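You operate a simulated robot arm through the tools that you are given. There is no shell and no other tool. Be economical: measure what you need, move in short steps, check, and stop when the job is done.

Carry out the task below with a simulated robot arm. There is one attempt and no reset: what you move stays moved.

## Task
Zero the size gauge on the master puck, then gauge the vee block beside it.
Fine: set the puck aside on the bench; the block stays in the gauge with the slide bearing on it.
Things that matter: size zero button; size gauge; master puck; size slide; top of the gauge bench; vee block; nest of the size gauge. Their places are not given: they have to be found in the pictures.

It is judged by the outcome, as a careful person would: the job done as asked, and still so three seconds after it is handed in. It fails if anything else is knocked over, pushed out of place, dropped, spilled or broken.

## Robot
A 6-joint arm with a two-finger parallel gripper, fixed in place. Base frame: the origin is at the foot of the arm, x ahead of it, y to its left, z up. Readings come in m, rad, newtons and seconds.
With the tool pointing down near the work surface it reaches from about 0.24 to 0.64 m from the base axis. Its first joint turns from -1.152 to 1.152 rad. Payload 2.7 kg.
The tool frame sits at the grasp point between the pads (the TCP): z along the fingers, y along the line on which they close. The tips reach 0.023 m beyond it. The gripper opens to 0.094 m. The fingers are 0.038 m wide and 0.01 m thick; the gripper's body (0.054 by 0.096 m) begins 0.039 m behind the TCP.
Orientation is told as [roll, pitch, yaw] about the base's x, y, z axes, in that order, counted from this pose: with the fingers straight down and closing along the base's y, the tool's x points along the base's -x, its y along +y and its z along -z.

## Interface
- The arm moves only by the tool arm_command. Its argument "deltas" is a list of rows, each an object of numbers (a shift or turn left out is 0, a gripper value left out holds the last): "grip": the finger opening in m, from 0 to 0.094; "dx", "dy", "dz": the shift along the base's x, y, z in m; "wx", "wy", "wz": the turn, a rotation vector about the base's x, y, z in rad. In form: [{"grip": .., "dx": .., "dy": .., "dz": .., "wx": .., "wy": .., "wz": ..}, ...]. A call has 1 to 20 rows; each row shifts and turns the commanded pose from where the row before left it. A row lasts 0.2 s, in which the tool goes at most 0.05 m and 0.15 rad; a call with a longer step from one row to the next is refused whole, and so is a gripper value outside its range. A pose out of reach is approached as far as the arm can. The call stops where the force on the tool passes 50 N (or 10 N more than at its start, if that is more) or the arm is blocked; 0.2 s more then pass. Each finger travels about 0.045 m/s and halts on what it meets, pressing with about 38 N; the grip force reading is that of the motor and also rises with nothing between the fingers. The clock runs only during rows and for 0.2 s after the last one: add rows that do not move to give the fingers time. The reply holds the time, the measured pose of the TCP, the force on the tool along the base axes, the opening and the grip force, in the units named above and with some noise.
- Cameras (640 x 400 px; columns grow to the right, rows downward): "scene" is fixed at [0.0792, -0.434, 1.4095]; the picture's right is [0.76, -0.65, 0.00], its down [-0.33, -0.39, -0.86] and it looks along [0.56, 0.65, -0.51] (base axes); focal length 345 px, centre (320, 200). "wrist" rides on the gripper at [-0.039, 0, -0.044] in the tool frame; the picture's right is [0.00, -1.00, 0.00], its down [0.97, 0.00, -0.24] and it looks along [0.24, 0.00, 0.97] (tool axes); focal length 218 px, centre (320, 200).
- grab_frame(camera): a new picture of that camera. The clock stands still meanwhile.
- pixel_to_xyz(camera, pixels): for up to 12 pixels [column, row] of the newest picture of that camera ("zoom" is the newest enlarged one), the place [x, y, z] in the base frame of the surface seen there, good to about 0.002 m. The clock stands still meanwhile.
- close_up(camera, box): a new picture of the part [left, top, right, bottom] of that camera's present view, enlarged. The clock stands still meanwhile.
- hand_in(): hands the job in; it is judged then, once.

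Work in short steps. Measure before you move; look again where a grasp or a placing could have gone wrong, and mend it. You have 80 turns and 34 pictures in all, those below and enlarged ones among them. Open the gripper and draw the arm clear of the work before you hand the job in, unless the task says otherwise; then end with one line.

The tools are called after "Request:" by a JSON object that holds its "fn" and its "kwargs". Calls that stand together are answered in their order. arm_command: Moves the arm, as the interface text tells. Its arguments: {"type":"object","properties":{"deltas":{"type":"array"}},"required":["deltas"]} The other tools are called the same way: grab_frame (camera) takes a picture; pixel_to_xyz (camera, pixels) gives the place of the surface under pixels of a picture; close_up (camera, box) takes an enlarged picture of a part of a camera's view; hand_in () hands the job in.

At the start:

```text
time_s: 0.0
ee_pos: [0.3067, 0.2566, 1.1713]
tcp_rot: [0.002, -0.003, 0.0]
contact_force: [-0.1, 0.1, 0.3]
finger_gap: 0.0942
finger_force: 0.1
```

scene: 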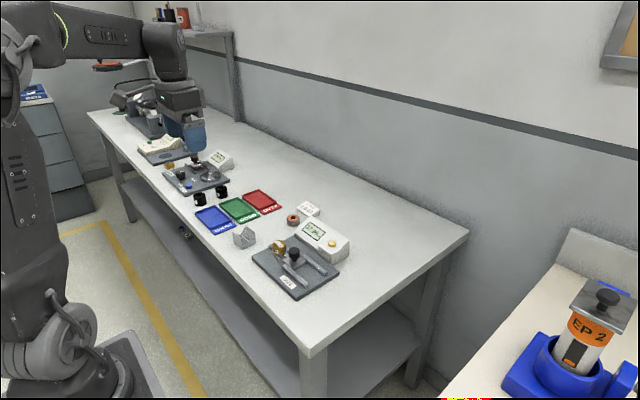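
wrist: 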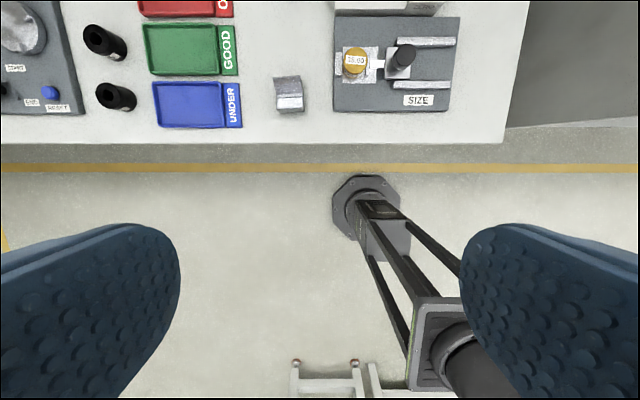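

The scene shows the size gauge around (297,262), with a vee block at (244,237). I'll enlarge that area to see the details.

Request:
{"fn": "close_up", "kwargs": {"camera": "scene", "box": [220, 190, 360, 305]}}

Request:
{"fn": "close_up", "kwargs": {"camera": "wrist", "box": [250, 0, 480, 144]}}

```text
3.48 times, centred on (290, 248) of scene
```

zoom: 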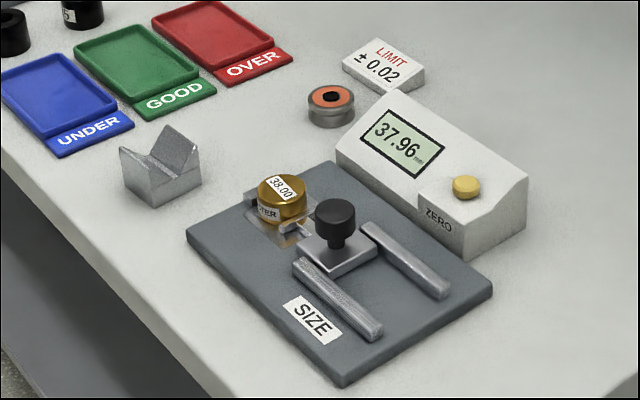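

```text
2.78 times, centred on (365, 72) of wrist
```

zoom: 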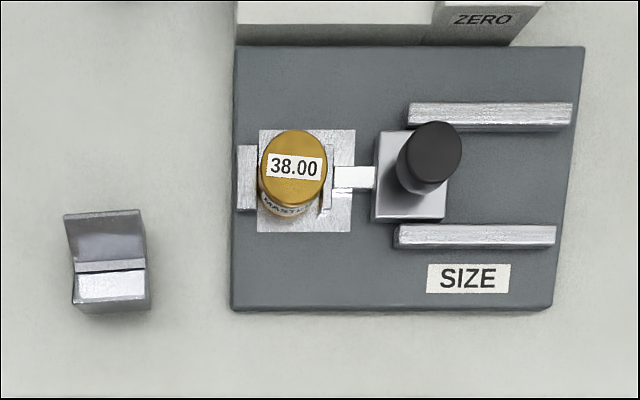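

The gauge shows 37.96 with the 38.00 master puck in the nest. Next I measure the parts in the wrist zoom.

Request:
{"fn": "pixel_to_xyz", "kwargs": {"camera": "zoom", "pixels": [[295, 150], [295, 185], [247, 180], [327, 180], [353, 178], [433, 150], [385, 205], [340, 222], [490, 240], [490, 300], [110, 285], [105, 235]]}}

Request:
{"fn": "pixel_to_xyz", "kwargs": {"camera": "scene", "pixels": [[332, 243], [332, 242], [293, 252], [281, 243], [240, 232], [248, 245], [295, 263], [320, 225], [280, 320], [293, 220], [300, 210]]}}

```text
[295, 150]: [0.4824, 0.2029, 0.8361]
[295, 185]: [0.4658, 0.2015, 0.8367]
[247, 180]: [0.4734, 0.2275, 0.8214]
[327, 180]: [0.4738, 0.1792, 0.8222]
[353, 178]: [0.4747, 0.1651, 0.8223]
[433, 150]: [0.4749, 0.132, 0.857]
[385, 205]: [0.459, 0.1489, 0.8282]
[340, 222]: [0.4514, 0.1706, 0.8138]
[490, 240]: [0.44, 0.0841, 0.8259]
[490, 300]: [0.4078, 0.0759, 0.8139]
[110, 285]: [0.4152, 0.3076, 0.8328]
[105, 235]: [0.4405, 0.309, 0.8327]
```

```text
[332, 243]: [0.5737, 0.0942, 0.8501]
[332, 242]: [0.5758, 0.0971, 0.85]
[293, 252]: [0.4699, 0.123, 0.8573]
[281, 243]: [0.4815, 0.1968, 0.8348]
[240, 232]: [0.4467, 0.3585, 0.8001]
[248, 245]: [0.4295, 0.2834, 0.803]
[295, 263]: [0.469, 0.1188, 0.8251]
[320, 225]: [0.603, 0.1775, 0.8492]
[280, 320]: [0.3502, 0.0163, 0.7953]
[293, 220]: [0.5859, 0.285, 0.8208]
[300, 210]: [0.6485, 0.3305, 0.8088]
```

Puck at about (0.473, 0.202), knob at (0.472, 0.128), zero button at (0.575, 0.096, 0.85), vee block at about (0.43, 0.308). I go above the gauge for a closer look, which also tells me whether the slide bears on the puck.

Request:
{"fn": "arm_command", "kwargs": {"deltas": [{"dx": 0.03, "dy": -0.02, "dz": -0.03}, {"dx": 0.03, "dy": -0.02, "dz": -0.03}, {"dx": 0.03, "dy": -0.02, "dz": -0.03}, {"dx": 0.03, "dy": -0.02, "dz": -0.03}, {"dx": 0.02, "dy": -0.01, "dz": -0.02}, {}]}}

Request:
{"fn": "grab_frame", "kwargs": {"camera": "wrist"}}

```text
time_s: 1.4
ee_pos: [0.4459, 0.1662, 1.0313]
tcp_rot: [0.003, -0.001, 0.003]
contact_force: [0.0, 0.1, 0.0]
finger_gap: 0.0941
finger_force: 0.0
```

```text
29 pictures are left
```

wrist: 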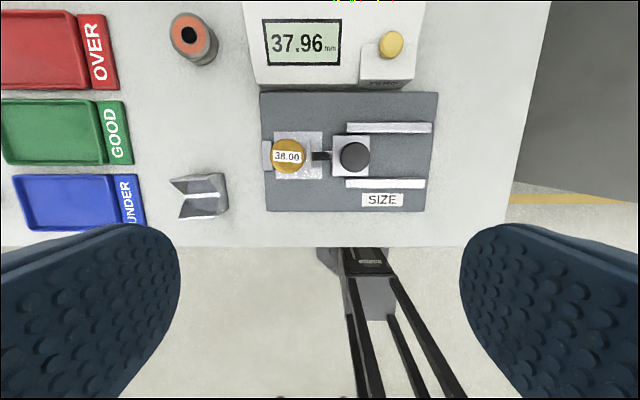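

I enlarge the nest and the vee block for dimensions.

Request:
{"fn": "close_up", "kwargs": {"camera": "wrist", "box": [160, 110, 400, 260]}}

```text
2.67 times, centred on (280, 185) of wrist
```

zoom: 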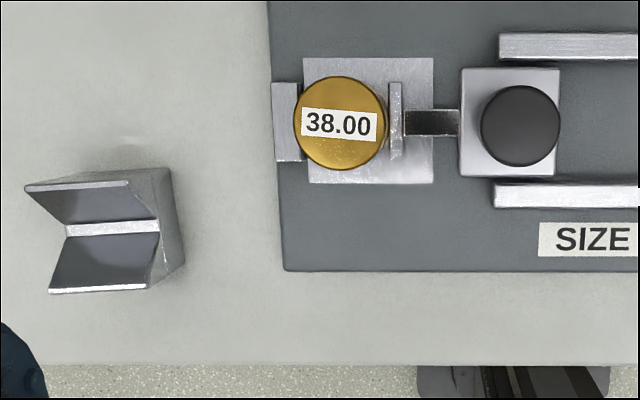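

Request:
{"fn": "pixel_to_xyz", "kwargs": {"camera": "zoom", "pixels": [[340, 122], [296, 122], [383, 122], [286, 120], [396, 130], [520, 125], [480, 160], [410, 75], [75, 184], [125, 184], [145, 287], [52, 291]]}}

Request:
{"fn": "pixel_to_xyz", "kwargs": {"camera": "wrist", "pixels": [[391, 45], [373, 65], [354, 157], [228, 190], [178, 182], [155, 240], [275, 205], [266, 140]]}}

```text
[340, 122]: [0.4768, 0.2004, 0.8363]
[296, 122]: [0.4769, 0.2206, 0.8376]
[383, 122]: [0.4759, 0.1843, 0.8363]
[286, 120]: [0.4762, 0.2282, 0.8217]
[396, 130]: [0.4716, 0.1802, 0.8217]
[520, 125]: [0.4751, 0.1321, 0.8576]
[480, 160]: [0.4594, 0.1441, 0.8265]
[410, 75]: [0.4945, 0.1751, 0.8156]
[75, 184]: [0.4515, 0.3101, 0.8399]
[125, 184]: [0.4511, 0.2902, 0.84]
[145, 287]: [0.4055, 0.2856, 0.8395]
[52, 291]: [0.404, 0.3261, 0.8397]
```

```text
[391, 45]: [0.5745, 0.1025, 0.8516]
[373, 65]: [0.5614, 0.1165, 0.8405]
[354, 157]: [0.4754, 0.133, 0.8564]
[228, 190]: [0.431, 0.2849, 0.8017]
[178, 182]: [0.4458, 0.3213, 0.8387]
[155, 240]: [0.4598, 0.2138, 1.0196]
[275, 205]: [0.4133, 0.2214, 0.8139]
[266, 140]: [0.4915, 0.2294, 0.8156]
```

Vee block top is z 0.84, about 46 mm in x and about 40 mm along its groove (y). I take scene close-ups of the nest contact and the zero button.

Request:
{"fn": "close_up", "kwargs": {"camera": "scene", "box": [265, 210, 355, 275]}}

Request:
{"fn": "pixel_to_xyz", "kwargs": {"camera": "zoom", "pixels": [[475, 227], [475, 205], [500, 240], [530, 220], [440, 240], [560, 215], [420, 160], [465, 180], [90, 260], [60, 215], [220, 265], [190, 310]]}}

```text
6.15 times, centred on (310, 242) of scene
```

zoom: 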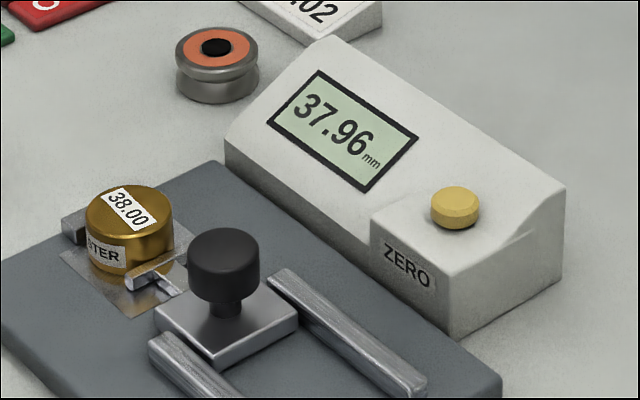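

```text
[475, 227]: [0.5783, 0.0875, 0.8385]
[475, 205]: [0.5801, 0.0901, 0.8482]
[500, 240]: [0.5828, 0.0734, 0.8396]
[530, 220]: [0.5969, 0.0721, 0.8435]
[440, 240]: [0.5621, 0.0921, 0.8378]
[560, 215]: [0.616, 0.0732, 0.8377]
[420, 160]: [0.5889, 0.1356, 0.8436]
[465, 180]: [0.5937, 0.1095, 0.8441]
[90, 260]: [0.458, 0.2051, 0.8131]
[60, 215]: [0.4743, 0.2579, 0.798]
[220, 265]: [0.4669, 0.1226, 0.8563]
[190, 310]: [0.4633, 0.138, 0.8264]
```

The slide tip appears to touch the puck. I grip the knob (0.475, 0.131) with the tips staying above the slide plate (z 0.8265), to make sure it bears before zeroing.

Request:
{"fn": "arm_command", "kwargs": {"deltas": [{"grip": 0.06, "dx": 0.015, "dy": -0.018, "dz": -0.03}, {"dx": 0.014, "dy": -0.017, "dz": -0.03}, {"dz": -0.03}, {"dz": -0.03}, {}, {"dz": -0.03}, {"dz": -0.022}, {}]}}

Request:
{"fn": "close_up", "kwargs": {"camera": "scene", "box": [240, 190, 360, 290]}}

```text
time_s: 3.2
ee_pos: [0.4776, 0.1321, 0.8591]
tcp_rot: [0.001, -0.002, 0.001]
contact_force: [-0.2, 0.2, -0.2]
finger_gap: 0.0601
finger_force: 0.1
```

```text
4.00 times, centred on (300, 240) of scene
```

zoom: 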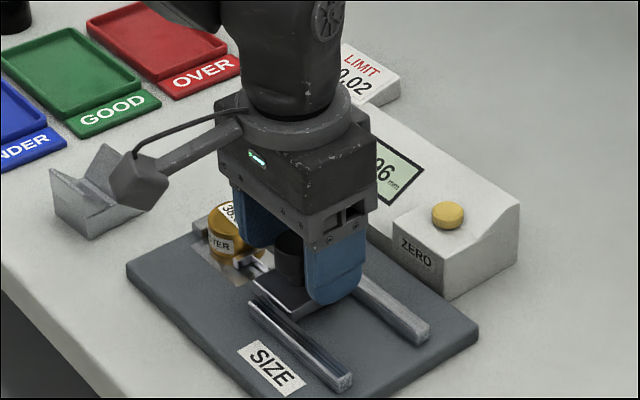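

The fingers straddle the knob. I close on it and query where the bracket at left sits, for clearance later.

Request:
{"fn": "pixel_to_xyz", "kwargs": {"camera": "zoom", "pixels": [[140, 180], [140, 205], [200, 145], [260, 180], [320, 280]]}}

Request:
{"fn": "arm_command", "kwargs": {"deltas": [{"grip": 0.02}, {}, {}, {}]}}

```text
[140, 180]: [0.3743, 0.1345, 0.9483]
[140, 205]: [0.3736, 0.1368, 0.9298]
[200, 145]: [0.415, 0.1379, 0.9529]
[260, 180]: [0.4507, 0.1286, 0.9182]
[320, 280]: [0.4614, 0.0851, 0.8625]
```

```text
time_s: 4.2
ee_pos: [0.4764, 0.1321, 0.8583]
tcp_rot: [0.002, -0.004, 0.001]
contact_force: [0.3, 2.2, -3.2]
finger_gap: 0.0297
finger_force: 44.8
```

The knob is held (gap 0.030). I push gently toward the puck (+y) in small steps and watch the force.

Request:
{"fn": "arm_command", "kwargs": {"deltas": [{"dy": 0.001}, {"dy": 0.001}, {}]}}

```text
time_s: 5.0
ee_pos: [0.4758, 0.1316, 0.8599]
tcp_rot: [-0.001, -0.001, -0.001]
contact_force: [4.7, -10.6, -7.5]
finger_gap: 0.0295
finger_force: 45.0
```

The slide is stopped and pushing back (−10.6 N): it bears on the puck. I release, rise, and close the fingers for the button.

Request:
{"fn": "arm_command", "kwargs": {"deltas": [{"dy": -0.001, "grip": 0.0295}, {"grip": 0.06, "dy": -0.001}, {}, {}, {"dz": 0.03}, {"dz": 0.03}, {"grip": 0.0, "dz": 0.01}, {}]}}

Request:
{"fn": "close_up", "kwargs": {"camera": "scene", "box": [240, 190, 360, 290]}}

```text
time_s: 6.8
ee_pos: [0.4769, 0.1323, 0.9288]
tcp_rot: [0.001, -0.002, 0.0]
contact_force: [0.3, -0.8, -0.1]
finger_gap: 0.007
finger_force: 0.0
```

```text
4.00 times, centred on (300, 240) of scene
```

zoom: 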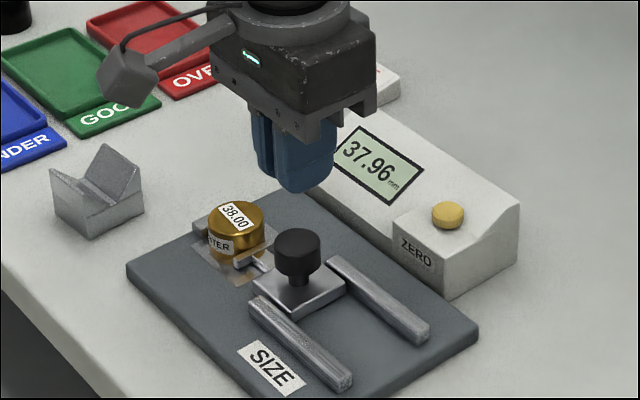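

Still 37.96 with the slide bearing. Now I move the closed fingers above the zero button (≈0.574, 0.097, 0.851).

Request:
{"fn": "arm_command", "kwargs": {"deltas": [{"dx": 0.03, "dy": -0.012, "dz": 0.01}, {"dx": 0.03, "dy": -0.012}, {"dx": 0.033, "dy": -0.011}, {"dz": -0.02}, {"dz": -0.02}, {"dz": -0.015}, {}]}}

Request:
{"fn": "close_up", "kwargs": {"camera": "scene", "box": [280, 190, 376, 270]}}

```text
time_s: 8.4
ee_pos: [0.5687, 0.0963, 0.8834]
tcp_rot: [0.001, -0.001, 0.0]
contact_force: [1.3, 0.6, 0.4]
finger_gap: 0.0
finger_force: 38.1
```

```text
5.00 times, centred on (328, 230) of scene
```

zoom: 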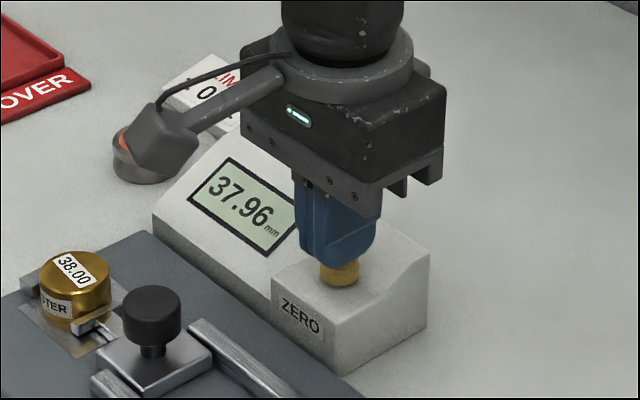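

The tip is right above the button. I press down in small steps.

Request:
{"fn": "arm_command", "kwargs": {"deltas": [{"dz": -0.004}, {"dz": -0.003}, {"dz": -0.002}, {"dz": -0.002}, {}]}}

Request:
{"fn": "close_up", "kwargs": {"camera": "scene", "box": [280, 190, 376, 270]}}

```text
time_s: 9.6
ee_pos: [0.5696, 0.0959, 0.8731]
tcp_rot: [0.004, -0.003, 0.001]
contact_force: [-0.4, 0.4, 0.7]
finger_gap: 0.0003
finger_force: 37.9
```

```text
5.00 times, centred on (328, 230) of scene
```

zoom: 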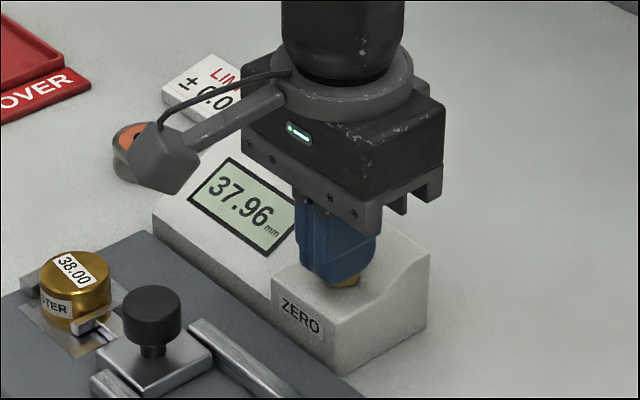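

No contact force yet; I go further down in 1 mm steps.

Request:
{"fn": "arm_command", "kwargs": {"deltas": [{"dz": -0.001}, {"dz": -0.001}, {"dz": -0.001}, {}]}}

```text
time_s: 10.6
ee_pos: [0.5704, 0.0966, 0.8695]
tcp_rot: [0.0, -0.002, 0.002]
contact_force: [1.1, -0.2, 1.8]
finger_gap: 0.0
finger_force: 37.9
```

Contact is just starting (1.8 N). I press on.

Request:
{"fn": "arm_command", "kwargs": {"deltas": [{"dz": -0.001}, {"dz": -0.001}, {}]}}

Request:
{"fn": "close_up", "kwargs": {"camera": "scene", "box": [280, 190, 376, 270]}}

```text
time_s: 11.4
ee_pos: [0.5699, 0.0961, 0.8677]
tcp_rot: [0.002, -0.001, 0.001]
contact_force: [1.3, 0.2, 3.0]
finger_gap: 0.0001
finger_force: 38.5
```

```text
5.00 times, centred on (328, 230) of scene
```

zoom: 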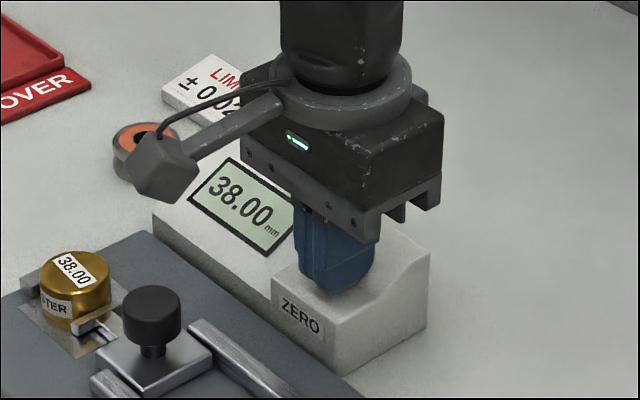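

The gauge now reads 38.00. I rise and return over the knob with the fingers open to 0.06.

Request:
{"fn": "arm_command", "kwargs": {"deltas": [{"dz": 0.03}, {"dz": 0.035, "grip": 0.06}, {"dx": -0.03, "dy": 0.012}, {"dx": -0.03, "dy": 0.012}, {"dx": -0.034, "dy": 0.011}, {"dz": -0.03}, {"dz": -0.03}, {"dz": -0.014}, {}, {"grip": 0.02}, {}, {}, {}]}}

```text
time_s: 14.2
ee_pos: [0.4752, 0.1307, 0.8588]
tcp_rot: [0.002, -0.004, 0.003]
contact_force: [0.5, 2.1, -3.9]
finger_gap: 0.0293
finger_force: 44.9
```

Knob held. I draw the slide back along −y by 24 mm.

Request:
{"fn": "arm_command", "kwargs": {"deltas": [{"dy": -0.004}, {"dy": -0.005}, {"dy": -0.005}, {"dy": -0.005}, {"dy": -0.005}, {}]}}

```text
time_s: 15.6
ee_pos: [0.4747, 0.1094, 0.859]
tcp_rot: [0.002, -0.002, 0.002]
contact_force: [4.3, 19.9, -7.3]
finger_gap: 0.0297
finger_force: 44.2
```

It moved 21 mm with 20 N resisting (end stop, friction or spring). I release, rise and look.

Request:
{"fn": "arm_command", "kwargs": {"deltas": [{"dy": 0.002}, {"grip": 0.06}, {}, {}, {"dz": 0.04}, {"dz": 0.04}, {"dz": 0.04, "grip": 0.08}, {}]}}

Request:
{"fn": "close_up", "kwargs": {"camera": "scene", "box": [240, 190, 360, 290]}}

```text
time_s: 17.4
ee_pos: [0.4754, 0.1098, 0.98]
tcp_rot: [0.003, -0.002, 0.001]
contact_force: [0.2, -0.7, -0.1]
finger_gap: 0.0798
finger_force: 0.1
```

```text
4.00 times, centred on (300, 240) of scene
```

zoom: 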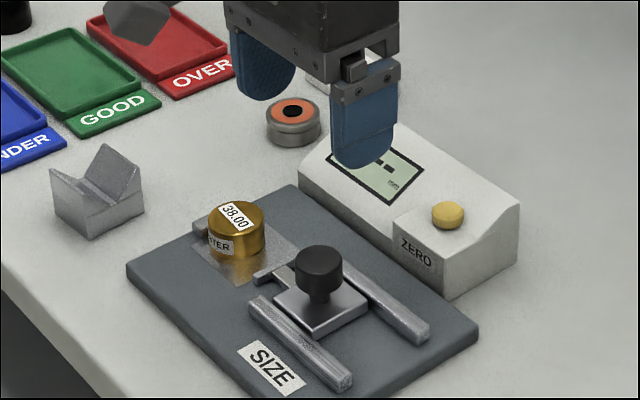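

The slide stays back and the display shows dashes. I turn the gripper by 90° so it closes along x, moving over the puck.

Request:
{"fn": "arm_command", "kwargs": {"deltas": [{"wz": 0.1428, "dy": 0.01}, {"wz": 0.1428, "dy": 0.01}, {"wz": 0.1428, "dy": 0.01}, {"wz": 0.1428, "dy": 0.01}, {"wz": 0.1428, "dy": 0.01}, {"wz": 0.1428, "dy": 0.01}, {"wz": 0.1428, "dy": 0.01}, {"wz": 0.1428, "dy": 0.01}, {"wz": 0.1428, "dy": 0.01}, {"wz": 0.1428, "dy": 0.002}, {"wz": 0.1428}, {}]}}

Request:
{"fn": "grab_frame", "kwargs": {"camera": "wrist"}}

```text
time_s: 20.0
ee_pos: [0.4758, 0.2029, 0.9795]
tcp_rot: [0.001, -0.002, 1.573]
contact_force: [-0.1, 0.1, -0.8]
finger_gap: 0.0801
finger_force: 0.1
```

```text
20 pictures are left
```

wrist: 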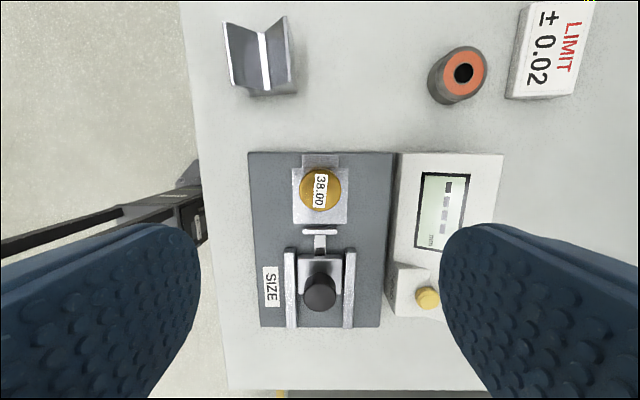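

Good view. I enlarge the nest and block for precise corners.

Request:
{"fn": "close_up", "kwargs": {"camera": "wrist", "box": [210, 10, 402, 250]}}

Request:
{"fn": "pixel_to_xyz", "kwargs": {"camera": "wrist", "pixels": [[321, 188], [302, 188], [340, 188], [321, 157], [304, 231], [336, 231], [295, 218], [346, 218], [225, 25], [232, 84], [284, 18], [292, 84]]}}

```text
1.67 times, centred on (306, 130) of wrist
```

zoom: 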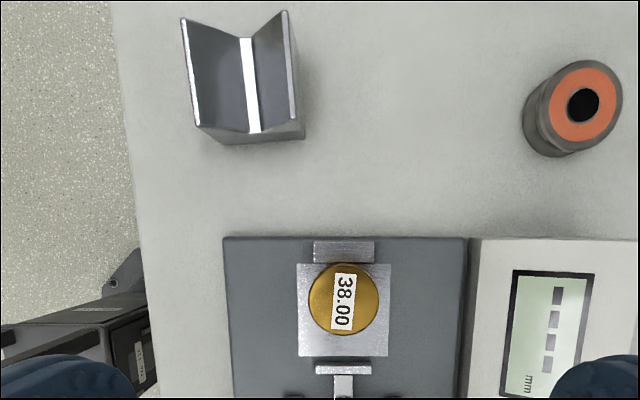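

```text
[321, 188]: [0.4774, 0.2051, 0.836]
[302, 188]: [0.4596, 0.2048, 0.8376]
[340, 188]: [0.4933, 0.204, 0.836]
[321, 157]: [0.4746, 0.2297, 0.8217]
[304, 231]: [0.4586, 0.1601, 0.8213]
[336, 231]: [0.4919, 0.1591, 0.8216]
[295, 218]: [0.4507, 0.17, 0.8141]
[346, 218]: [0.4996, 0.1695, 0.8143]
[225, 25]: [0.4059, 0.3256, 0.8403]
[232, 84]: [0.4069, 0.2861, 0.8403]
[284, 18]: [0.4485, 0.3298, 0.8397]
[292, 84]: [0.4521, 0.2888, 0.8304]
```

Puck centre ≈ (0.4765, 0.2035), top 0.836; the jaws are only 0.822 high and within x 0.458–0.492. I descend with the tips just above the jaws and grip the puck along x.

Request:
{"fn": "arm_command", "kwargs": {"deltas": [{"dz": -0.04, "dx": 0.001}, {"dz": -0.04}, {"dz": -0.03}, {"dz": -0.015}, {"dz": -0.009}, {}, {"grip": 0.03}, {}, {}, {}, {}]}}

```text
time_s: 22.4
ee_pos: [0.4768, 0.2013, 0.8446]
tcp_rot: [0.002, -0.003, 1.57]
contact_force: [0.6, 0.1, 0.7]
finger_gap: 0.0365
finger_force: 38.0
```

Gripped (gap 0.0365). I lift it gently.

Request:
{"fn": "arm_command", "kwargs": {"deltas": [{"dz": 0.005}, {"dz": 0.015}, {"dz": 0.03}, {"dz": 0.03}, {}]}}

Request:
{"fn": "close_up", "kwargs": {"camera": "scene", "box": [220, 180, 364, 290]}}

```text
time_s: 23.6
ee_pos: [0.4754, 0.1997, 0.9255]
tcp_rot: [0.001, 0.0, 1.569]
contact_force: [-0.1, -0.4, 0.0]
finger_gap: 0.0299
finger_force: 0.1
```

```text
3.64 times, centred on (292, 235) of scene
```

zoom: 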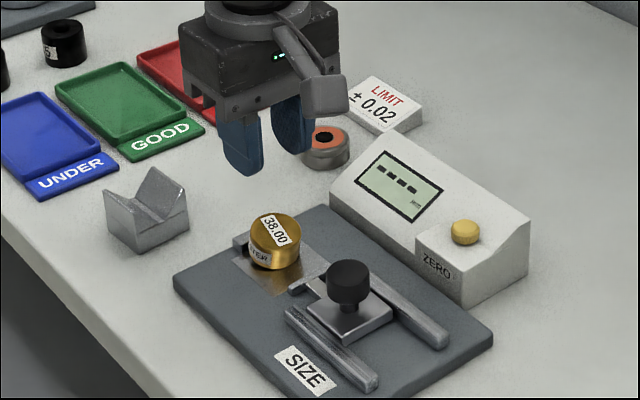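

The fingers slipped off and the puck now looks tilted, perhaps riding on the anvil. I look closer.

Request:
{"fn": "grab_frame", "kwargs": {"camera": "wrist"}}

Request:
{"fn": "close_up", "kwargs": {"camera": "scene", "box": [260, 225, 308, 255]}}

Request:
{"fn": "pixel_to_xyz", "kwargs": {"camera": "zoom", "pixels": [[230, 170], [280, 130], [320, 180], [300, 220], [180, 150], [220, 260], [300, 290], [150, 250]]}}

```text
17 pictures are left
```

wrist: 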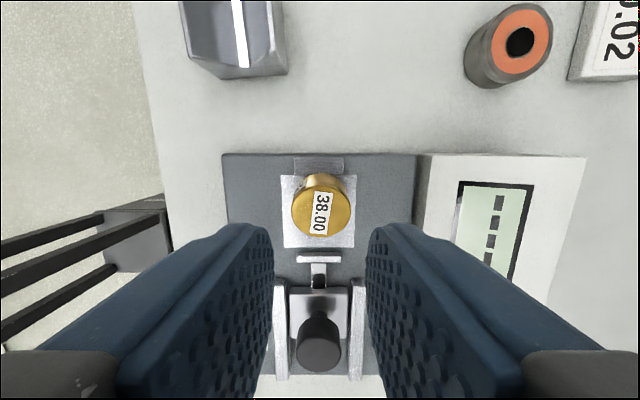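

```text
13.33 times, centred on (284, 240) of scene
```

zoom: 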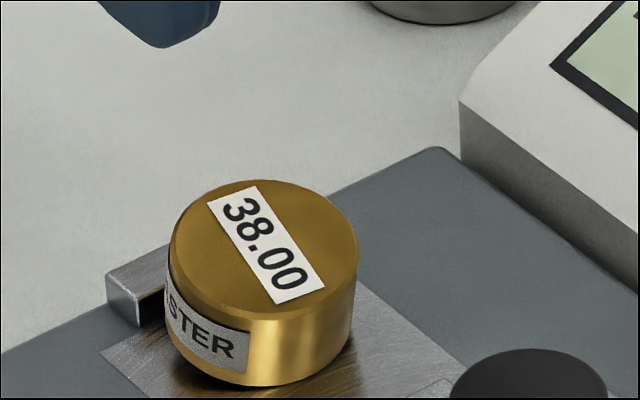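

```text
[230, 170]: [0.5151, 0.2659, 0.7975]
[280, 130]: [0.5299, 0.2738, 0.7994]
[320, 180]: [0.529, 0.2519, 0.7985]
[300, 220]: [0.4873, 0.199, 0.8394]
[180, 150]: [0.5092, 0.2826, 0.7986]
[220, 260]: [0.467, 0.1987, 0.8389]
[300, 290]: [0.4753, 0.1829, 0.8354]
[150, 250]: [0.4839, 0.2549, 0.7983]
```

The puck leans on the anvil by about 0.2 rad (y side raised). I measure its top disc to regrip centrally and lower.

Request:
{"fn": "pixel_to_xyz", "kwargs": {"camera": "wrist", "pixels": [[322, 189], [322, 200], [322, 211], [322, 234], [293, 211], [352, 211], [322, 176], [298, 185], [350, 182], [294, 200]]}}

Request:
{"fn": "close_up", "kwargs": {"camera": "wrist", "box": [272, 146, 372, 266]}}

```text
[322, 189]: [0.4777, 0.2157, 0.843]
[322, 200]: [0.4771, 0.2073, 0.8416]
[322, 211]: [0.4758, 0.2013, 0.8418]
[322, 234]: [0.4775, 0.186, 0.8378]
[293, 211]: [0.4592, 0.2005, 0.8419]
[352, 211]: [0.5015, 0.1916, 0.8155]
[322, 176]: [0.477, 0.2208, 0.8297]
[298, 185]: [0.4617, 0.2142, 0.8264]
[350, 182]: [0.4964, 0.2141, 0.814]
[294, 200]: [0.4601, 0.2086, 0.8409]
```

```text
3.33 times, centred on (322, 206) of wrist
```

zoom: 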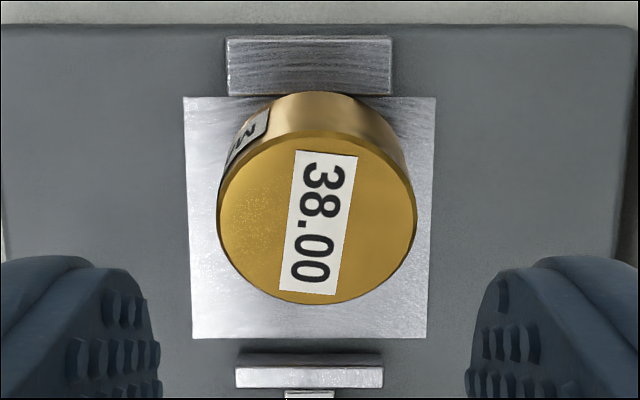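

Puck body centre ≈ (0.477, 0.202). I open, go down 4 mm deeper than before, and close firmly.

Request:
{"fn": "arm_command", "kwargs": {"deltas": [{"grip": 0.07, "dx": 0.001, "dy": 0.002}, {}, {}, {"dz": -0.03}, {"dz": -0.03}, {"dz": -0.015}, {"dz": -0.01}, {}, {"grip": 0.05}, {"grip": 0.04}, {"grip": 0.02}, {}, {}, {}]}}

```text
time_s: 26.6
ee_pos: [0.4771, 0.2033, 0.8399]
tcp_rot: [0.002, -0.002, 1.571]
contact_force: [-2.3, -0.1, -0.2]
finger_gap: 0.0368
finger_force: 38.6
```

Gap 0.0368 again, at good depth. I lift slowly by 12 mm and check the gap.

Request:
{"fn": "arm_command", "kwargs": {"deltas": [{"dz": 0.002}, {"dz": 0.003}, {"dz": 0.004}, {"dz": 0.004}, {}]}}

```text
time_s: 27.8
ee_pos: [0.4761, 0.204, 0.8546]
tcp_rot: [0.001, -0.001, 1.57]
contact_force: [-1.5, 0.1, -2.4]
finger_gap: 0.037
finger_force: 37.7
```

Holding (−2.4 N of weight). I keep lifting slowly and look.

Request:
{"fn": "arm_command", "kwargs": {"deltas": [{"dz": 0.006}, {"dz": 0.008}, {"dz": 0.008}, {"dz": 0.008}, {}]}}

Request:
{"fn": "close_up", "kwargs": {"camera": "scene", "box": [220, 180, 364, 290]}}

```text
time_s: 29.0
ee_pos: [0.4774, 0.2042, 0.8832]
tcp_rot: [0.003, -0.002, 1.572]
contact_force: [0.0, 0.2, -2.0]
finger_gap: 0.0371
finger_force: 38.1
```

```text
3.64 times, centred on (292, 235) of scene
```

zoom: 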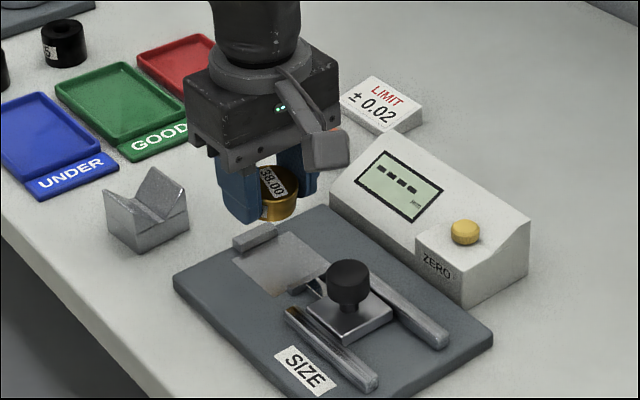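

The puck is held with a slight tilt. I carry it to clear bench at about (0.508, 0.29) and lower it partway.

Request:
{"fn": "arm_command", "kwargs": {"deltas": [{"dx": 0.008, "dy": 0.018}, {"dx": 0.008, "dy": 0.022}, {"dx": 0.008, "dy": 0.022}, {"dx": 0.007, "dy": 0.022}, {}, {"dz": -0.015}, {"dz": -0.015}, {"dz": -0.015}, {}]}}

Request:
{"fn": "close_up", "kwargs": {"camera": "scene", "box": [220, 170, 364, 280]}}

```text
time_s: 31.0
ee_pos: [0.5083, 0.2882, 0.8383]
tcp_rot: [0.003, -0.002, 1.571]
contact_force: [-0.2, 0.3, -1.8]
finger_gap: 0.0372
finger_force: 38.3
```

```text
3.64 times, centred on (292, 225) of scene
```

zoom: 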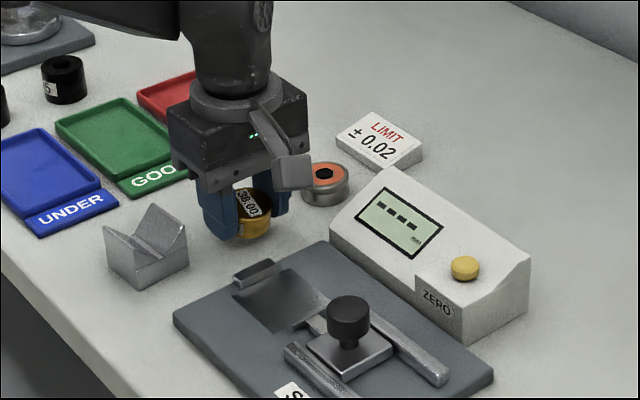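

All clear around. I lower in small steps until it touches the bench.

Request:
{"fn": "arm_command", "kwargs": {"deltas": [{"dz": -0.005}, {"dz": -0.004}, {"dz": -0.003}, {"dz": -0.002}, {"dz": -0.001}, {}]}}

```text
time_s: 32.4
ee_pos: [0.5089, 0.2878, 0.8263]
tcp_rot: [-0.002, -0.004, 1.572]
contact_force: [-5.8, -2.5, 23.2]
finger_gap: 0.037
finger_force: 37.7
```

Contact at 23 N. I ease off 1 mm, then open slowly.

Request:
{"fn": "arm_command", "kwargs": {"deltas": [{"dz": 0.001}, {"grip": 0.035}, {"grip": 0.038}, {"grip": 0.042}, {"grip": 0.048}, {"grip": 0.054}, {}, {}]}}

Request:
{"fn": "close_up", "kwargs": {"camera": "scene", "box": [220, 170, 364, 280]}}

```text
time_s: 34.2
ee_pos: [0.5082, 0.2882, 0.8238]
tcp_rot: [0.001, -0.002, 1.571]
contact_force: [0.3, 0.3, 1.0]
finger_gap: 0.054
finger_force: 0.1
```

```text
3.64 times, centred on (292, 225) of scene
```

zoom: 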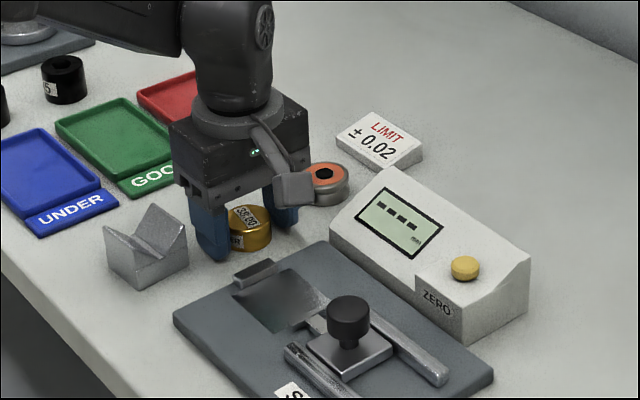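

Puck sits flat on the bench. I rise and go over the vee block to measure its yaw.

Request:
{"fn": "arm_command", "kwargs": {"deltas": [{"dz": 0.02}, {"dz": 0.04}, {"dz": 0.045}, {"dx": -0.02, "dy": -0.01, "dz": 0.03, "grip": 0.075}, {"dx": -0.03, "dy": -0.01}, {"dx": -0.03, "dy": -0.01}, {}]}}

Request:
{"fn": "grab_frame", "kwargs": {"camera": "wrist"}}

```text
time_s: 35.8
ee_pos: [0.4276, 0.2572, 0.961]
tcp_rot: [0.003, -0.002, 1.569]
contact_force: [-1.0, 0.1, 0.0]
finger_gap: 0.0752
finger_force: 0.2
```

```text
11 pictures are left
```

wrist: 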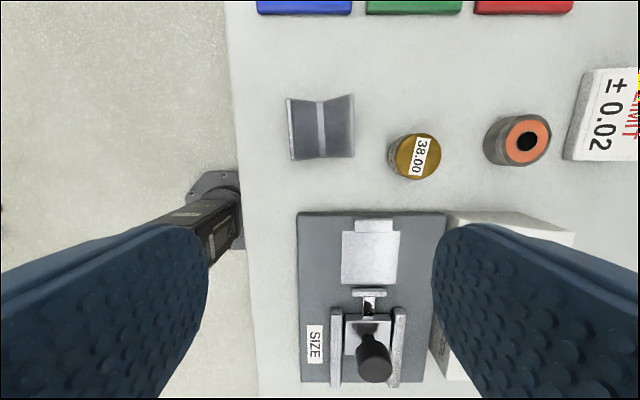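

Request:
{"fn": "close_up", "kwargs": {"camera": "wrist", "box": [272, 80, 372, 180]}}

```text
4.00 times, centred on (322, 130) of wrist
```

zoom: 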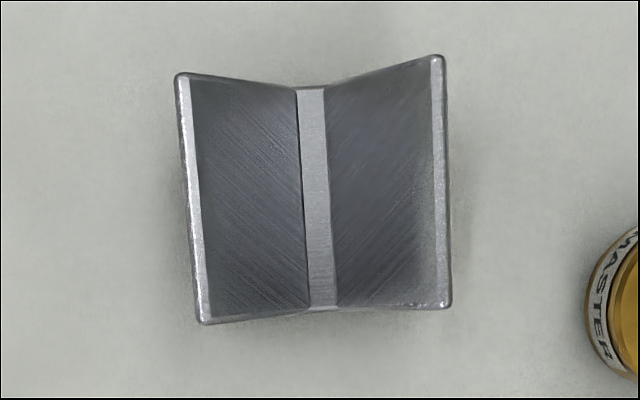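

Request:
{"fn": "pixel_to_xyz", "kwargs": {"camera": "zoom", "pixels": [[182, 78], [438, 60], [204, 318], [444, 301], [314, 90], [322, 305], [192, 200], [442, 180], [315, 200]]}}

```text
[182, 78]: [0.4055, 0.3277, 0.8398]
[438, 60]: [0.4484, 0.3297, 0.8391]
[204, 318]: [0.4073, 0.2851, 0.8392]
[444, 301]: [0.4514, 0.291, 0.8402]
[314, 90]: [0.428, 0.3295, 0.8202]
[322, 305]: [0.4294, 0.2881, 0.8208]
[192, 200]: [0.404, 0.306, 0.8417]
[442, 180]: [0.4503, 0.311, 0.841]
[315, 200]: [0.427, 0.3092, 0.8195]
```

Block centre ≈ (0.428, 0.308), yaw about +0.066 rad. I align, descend and grip it along x.

Request:
{"fn": "arm_command", "kwargs": {"deltas": [{"dx": 0.0005, "dy": 0.026, "wz": 0.066}, {"dy": 0.025}, {"dz": -0.04}, {"dz": -0.04}, {"dz": -0.03}, {"dz": -0.021}, {}, {"grip": 0.06}, {"grip": 0.05}, {"grip": 0.03}, {}, {}]}}

```text
time_s: 38.4
ee_pos: [0.4283, 0.308, 0.828]
tcp_rot: [0.002, -0.002, 1.639]
contact_force: [-0.5, 0.1, -0.4]
finger_gap: 0.0479
finger_force: 37.9
```

Gripped at 0.048 m. I lift slowly.

Request:
{"fn": "arm_command", "kwargs": {"deltas": [{"dz": 0.002}, {"dz": 0.004}, {"dz": 0.006}, {"dz": 0.008}, {"dz": 0.01}, {"dz": 0.01}, {"dz": 0.01}, {}]}}

Request:
{"fn": "close_up", "kwargs": {"camera": "scene", "box": [210, 170, 370, 290]}}

```text
time_s: 40.2
ee_pos: [0.4284, 0.3088, 0.8786]
tcp_rot: [0.003, -0.001, 1.637]
contact_force: [0.4, 0.6, -4.3]
finger_gap: 0.0479
finger_force: 38.1
```

```text
3.33 times, centred on (290, 230) of scene
```

zoom: 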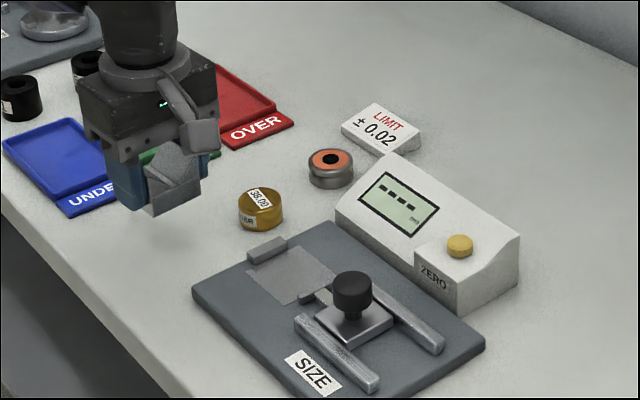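

The block hangs steady. I carry it over the nest, turning it square, aiming at (0.4755, 0.197) with about 4 mm clearance to the anvil.

Request:
{"fn": "arm_command", "kwargs": {"deltas": [{"dz": 0.01}, {"dx": 0.012, "dy": -0.022, "wz": -0.022}, {"dx": 0.012, "dy": -0.022, "wz": -0.022}, {"dx": 0.012, "dy": -0.022, "wz": -0.022}, {"dx": 0.011, "dy": -0.022}, {"dy": -0.023}, {}, {"dz": -0.01}, {"dz": -0.01}, {}]}}

Request:
{"fn": "close_up", "kwargs": {"camera": "scene", "box": [240, 200, 352, 290]}}

Request:
{"fn": "grab_frame", "kwargs": {"camera": "wrist"}}

```text
time_s: 42.4
ee_pos: [0.4762, 0.198, 0.8675]
tcp_rot: [0.002, -0.002, 1.57]
contact_force: [-0.9, -0.2, -4.3]
finger_gap: 0.0481
finger_force: 37.8
```

```text
4.44 times, centred on (296, 245) of scene
```

zoom: 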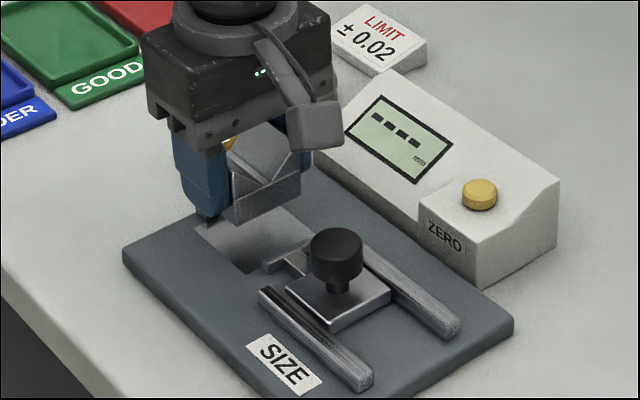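

```text
7 pictures are left
```

wrist: 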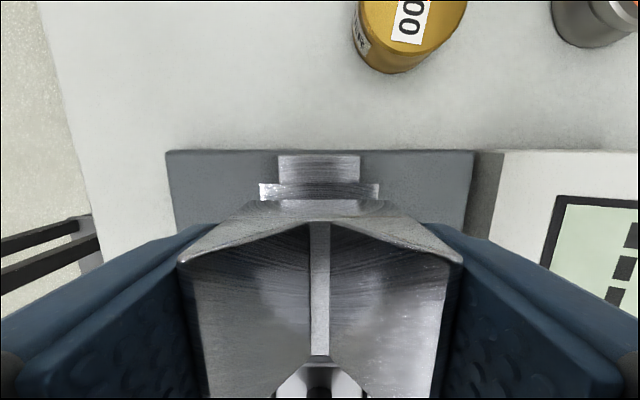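

The block is centred and the nest plate shows between the anvil (row 183) and the block's back (row 200). I measure that clearance.

Request:
{"fn": "pixel_to_xyz", "kwargs": {"camera": "wrist", "pixels": [[320, 170], [320, 190], [320, 205], [320, 214], [250, 205], [390, 205], [190, 262], [452, 262], [320, 350]]}}

```text
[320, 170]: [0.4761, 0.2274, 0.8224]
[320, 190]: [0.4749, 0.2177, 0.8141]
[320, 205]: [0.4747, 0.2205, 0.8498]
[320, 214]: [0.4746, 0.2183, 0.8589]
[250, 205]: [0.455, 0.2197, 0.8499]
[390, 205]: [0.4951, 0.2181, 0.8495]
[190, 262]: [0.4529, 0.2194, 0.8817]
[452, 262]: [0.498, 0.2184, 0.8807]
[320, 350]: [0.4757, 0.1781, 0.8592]
```

Back face at y 0.2187, anvil face ≈ 0.221. I shift 2.5 mm away from it and lower in small steps until contact (expected TCP z ≈ 0.844).

Request:
{"fn": "arm_command", "kwargs": {"deltas": [{"dy": -0.0025}, {"dz": -0.008}, {"dz": -0.006}, {"dz": -0.004}, {"dz": -0.002}, {"dz": -0.001}, {"dz": -0.001}, {}]}}

```text
time_s: 44.2
ee_pos: [0.4759, 0.1945, 0.8455]
tcp_rot: [0.002, -0.001, 1.57]
contact_force: [0.0, 0.0, -4.9]
finger_gap: 0.0477
finger_force: 37.2
```

No contact yet; I continue in 0.7 mm steps.

Request:
{"fn": "arm_command", "kwargs": {"deltas": [{"dz": -0.0007}, {"dz": -0.0007}, {"dz": -0.0007}, {}]}}

```text
time_s: 45.2
ee_pos: [0.4747, 0.1956, 0.8433]
tcp_rot: [0.002, 0.0, 1.57]
contact_force: [-0.5, 0.0, -5.2]
finger_gap: 0.0482
finger_force: 37.8
```

Request:
{"fn": "arm_command", "kwargs": {"deltas": [{"dz": -0.0007}, {"dz": -0.0007}, {"dz": -0.0007}, {}]}}

```text
time_s: 46.2
ee_pos: [0.4759, 0.195, 0.8429]
tcp_rot: [0.002, 0.0, 1.571]
contact_force: [0.1, 0.0, -5.8]
finger_gap: 0.0481
finger_force: 38.3
```

Still only the weight is felt. I continue.

Request:
{"fn": "arm_command", "kwargs": {"deltas": [{"dz": -0.0008}, {"dz": -0.0008}, {"dz": -0.0008}, {}]}}

```text
time_s: 47.2
ee_pos: [0.4766, 0.1946, 0.841]
tcp_rot: [0.0, -0.002, 1.572]
contact_force: [-8.7, -5.2, 24.8]
finger_gap: 0.0476
finger_force: 37.7
```

The block is seated (24.8 N). I ease off slightly, open, and look.

Request:
{"fn": "arm_command", "kwargs": {"deltas": [{"dz": 0.001}, {"grip": 0.048}, {"grip": 0.052}, {"grip": 0.058}, {"grip": 0.064}, {}, {"dz": 0.02}, {"dz": 0.04}, {"dz": 0.04}, {"dz": 0.03}, {}]}}

Request:
{"fn": "close_up", "kwargs": {"camera": "wrist", "box": [220, 100, 420, 340]}}

Request:
{"fn": "pixel_to_xyz", "kwargs": {"camera": "zoom", "pixels": [[320, 200], [320, 150], [320, 350]]}}

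```text
time_s: 49.6
ee_pos: [0.4758, 0.195, 0.9716]
tcp_rot: [0.0, -0.002, 1.57]
contact_force: [-0.1, 0.4, -0.4]
finger_gap: 0.0641
finger_force: 0.0
```

```text
1.67 times, centred on (320, 220) of wrist
```

zoom: 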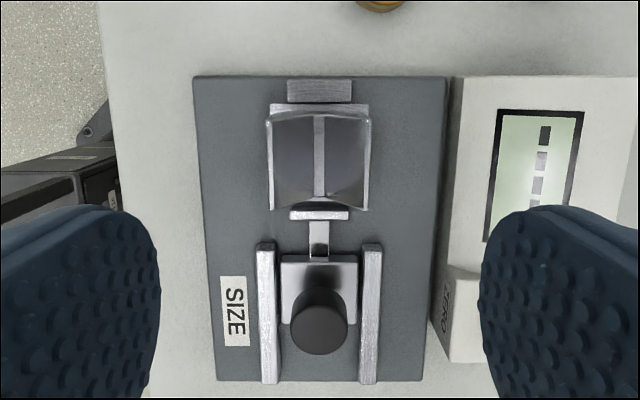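

```text
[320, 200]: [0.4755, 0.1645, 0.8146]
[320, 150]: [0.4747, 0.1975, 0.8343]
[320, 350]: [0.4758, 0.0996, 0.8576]
```

The block sits square in the nest. I turn the gripper back to close along y, above the knob at (0.4755, 0.110).

Request:
{"fn": "arm_command", "kwargs": {"deltas": [{"wz": -0.1428, "dy": -0.01, "grip": 0.05}, {"wz": -0.1428, "dy": -0.01}, {"wz": -0.1428, "dy": -0.01}, {"wz": -0.1428, "dy": -0.01}, {"wz": -0.1428, "dy": -0.01}, {"wz": -0.1428, "dy": -0.01}, {"wz": -0.1428, "dy": -0.01}, {"wz": -0.1428, "dy": -0.01}, {"wz": -0.1428, "dy": -0.005}, {"wz": -0.1428}, {"wz": -0.1428}, {"dz": -0.04}, {"dz": -0.03}, {"dz": -0.03}, {"dz": -0.012}, {}]}}

Request:
{"fn": "close_up", "kwargs": {"camera": "scene", "box": [240, 190, 368, 290]}}

```text
time_s: 53.0
ee_pos: [0.4758, 0.1093, 0.8592]
tcp_rot: [0.003, -0.002, -0.001]
contact_force: [-0.3, 0.1, -0.1]
finger_gap: 0.0503
finger_force: 0.1
```

```text
4.00 times, centred on (304, 240) of scene
```

zoom: 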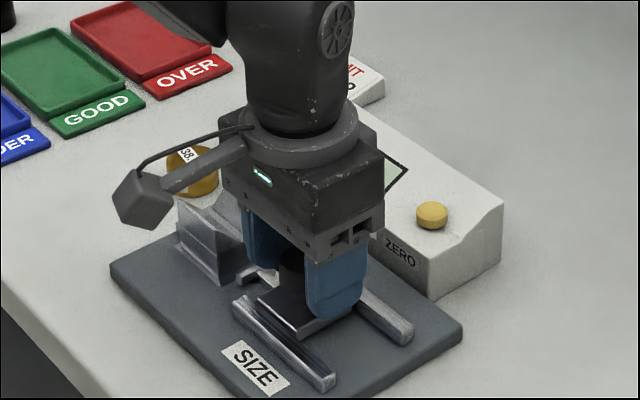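

The fingers straddle the knob clear of the block. I grip and slide toward the block in gentle steps.

Request:
{"fn": "arm_command", "kwargs": {"deltas": [{"grip": 0.02}, {}, {}, {"dy": 0.003}, {"dy": 0.003}, {"dy": 0.003}, {"dy": 0.003}, {"dy": 0.002}, {"dy": 0.002}, {}]}}

```text
time_s: 55.2
ee_pos: [0.476, 0.1263, 0.8597]
tcp_rot: [0.004, -0.002, 0.002]
contact_force: [8.6, -0.4, -11.8]
finger_gap: 0.0294
finger_force: 45.2
```

Moving freely so far (y 0.126). I continue by 1 mm steps until it resists.

Request:
{"fn": "arm_command", "kwargs": {"deltas": [{"dy": 0.001}, {"dy": 0.001}, {"dy": 0.001}, {"dy": 0.001}, {}]}}

```text
time_s: 56.4
ee_pos: [0.4752, 0.1264, 0.8585]
tcp_rot: [-0.003, 0.003, -0.002]
contact_force: [3.6, -35.5, -4.4]
finger_gap: 0.0298
finger_force: 44.5
```

It stops at y 0.126 with 35 N: the block is clamped against the anvil. I ease the push off, release, rise, and read the gauge.

Request:
{"fn": "arm_command", "kwargs": {"deltas": [{"dy": -0.0015}, {"dy": -0.001}, {"grip": 0.0295}, {"grip": 0.04}, {"grip": 0.05}, {}, {"dz": 0.03}, {"dz": 0.04}, {"dz": 0.04}, {"dz": 0.04, "dx": -0.03}, {"dz": 0.04, "dx": -0.03}, {}]}}

Request:
{"fn": "close_up", "kwargs": {"camera": "scene", "box": [240, 190, 368, 290]}}

```text
time_s: 59.0
ee_pos: [0.4156, 0.1265, 1.0496]
tcp_rot: [0.001, -0.002, -0.001]
contact_force: [0.5, 0.4, 1.0]
finger_gap: 0.0501
finger_force: 0.0
```

```text
4.00 times, centred on (304, 240) of scene
```

zoom: 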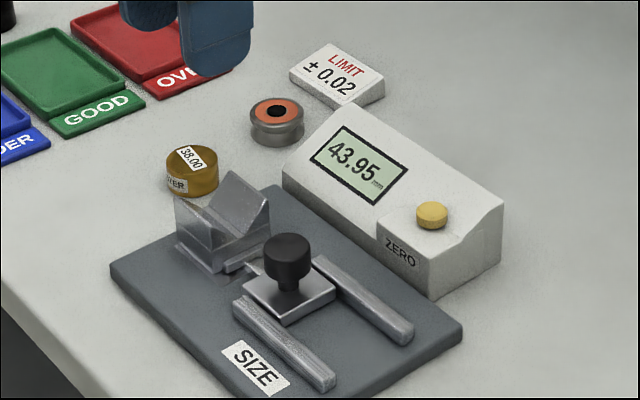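

The gauge reads 43.95 with the block in. I check from above that the block is square and touching both jaws.

Request:
{"fn": "close_up", "kwargs": {"camera": "wrist", "box": [200, 60, 400, 190]}}

Request:
{"fn": "close_up", "kwargs": {"camera": "scene", "box": [268, 225, 316, 265]}}

```text
3.08 times, centred on (300, 125) of wrist
```

zoom: 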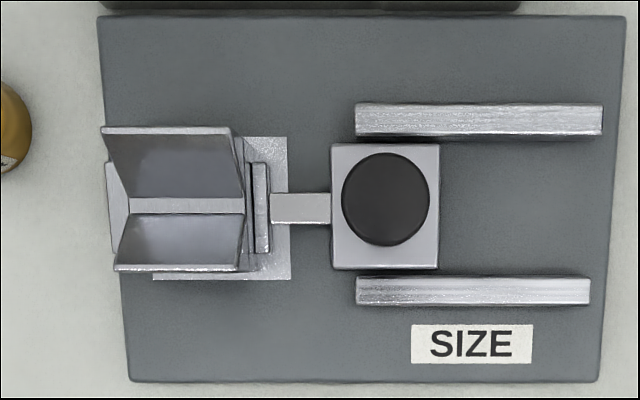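

```text
10.00 times, centred on (292, 245) of scene
```

zoom: 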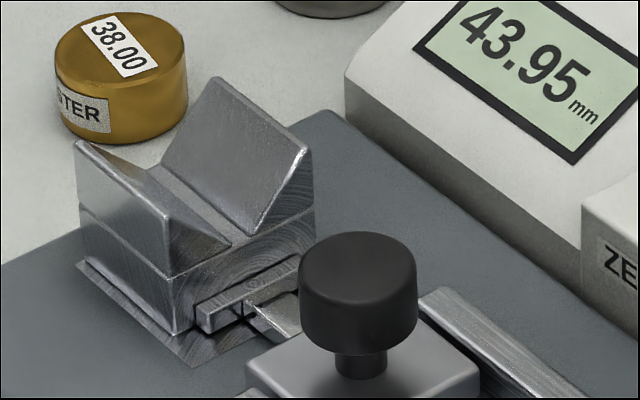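

Let me verify tilt and contact numerically: block top corners, front face and tip.

Request:
{"fn": "pixel_to_xyz", "kwargs": {"camera": "zoom", "pixels": [[82, 150], [215, 85], [305, 148], [180, 262], [178, 320], [180, 300], [250, 275], [205, 320], [235, 320], [270, 282], [85, 225], [305, 220]]}}

```text
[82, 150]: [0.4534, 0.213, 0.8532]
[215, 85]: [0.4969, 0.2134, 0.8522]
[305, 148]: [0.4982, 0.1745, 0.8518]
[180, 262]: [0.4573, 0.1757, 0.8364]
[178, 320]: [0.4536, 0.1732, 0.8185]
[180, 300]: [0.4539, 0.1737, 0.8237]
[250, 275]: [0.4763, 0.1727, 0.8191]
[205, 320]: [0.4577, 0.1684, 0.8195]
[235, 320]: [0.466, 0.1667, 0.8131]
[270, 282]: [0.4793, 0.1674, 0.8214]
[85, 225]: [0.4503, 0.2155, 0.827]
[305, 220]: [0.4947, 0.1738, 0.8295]
```

Block is level. To see the contact between tip and block edge-on, I put the wrist camera directly above y = 0.177.

Request:
{"fn": "arm_command", "kwargs": {"deltas": [{"dx": 0.02, "dy": 0.017}, {"dx": 0.02, "dy": 0.017}, {"dx": 0.022, "dy": 0.0165}, {"dz": -0.04, "grip": 0.09}, {"dz": -0.04}, {"dz": -0.02}, {}, {}]}}

Request:
{"fn": "close_up", "kwargs": {"camera": "wrist", "box": [220, 120, 420, 270]}}

```text
time_s: 60.8
ee_pos: [0.4777, 0.1781, 0.9499]
tcp_rot: [0.002, -0.003, 0.001]
contact_force: [0.3, -0.3, -0.2]
finger_gap: 0.0901
finger_force: 0.0
```

```text
2.67 times, centred on (320, 195) of wrist
```

zoom: 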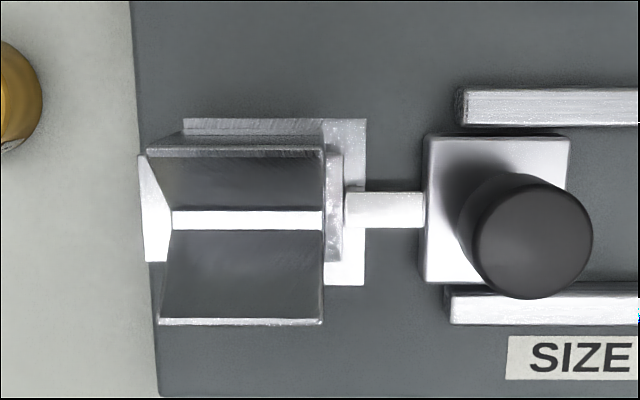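

The tip (column 325–343) is flush with the block's front face (column 323) with no gap, and the block is square. I draw the arm clear upward.

Request:
{"fn": "arm_command", "kwargs": {"deltas": [{"dz": 0.04}, {"dz": 0.04}, {"dz": 0.04}, {"dz": 0.04, "dx": -0.03}, {"dx": -0.04}, {"dx": -0.04}, {"dx": -0.03}, {}, {}]}}

Request:
{"fn": "grab_frame", "kwargs": {"camera": "scene"}}

```text
time_s: 62.8
ee_pos: [0.3379, 0.1798, 1.1095]
tcp_rot: [0.003, 0.0, -0.001]
contact_force: [-0.3, -0.1, 0.4]
finger_gap: 0.0902
finger_force: 0.1
```

```text
0 pictures are left
```

scene: 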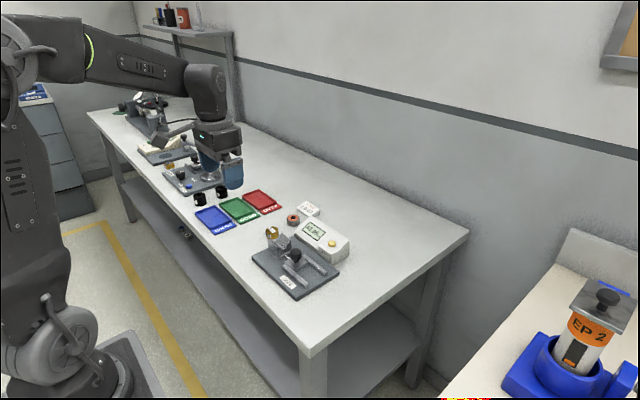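

The arm is clear, the puck is on the bench and the block is in the gauge. I hand in.

Request:
{"fn": "hand_in", "kwargs": {}}

```text
The job is handed in.
```

The size gauge was zeroed on the master puck (37.96 corrected to 38.00), the puck is set aside on the bench, and the vee block is in the nest with the slide bearing on it, reading 43.95 mm; on the first lift the puck slipped from the fingers and fell back a short way into the nest, leaning on the anvil, before I regripped it.
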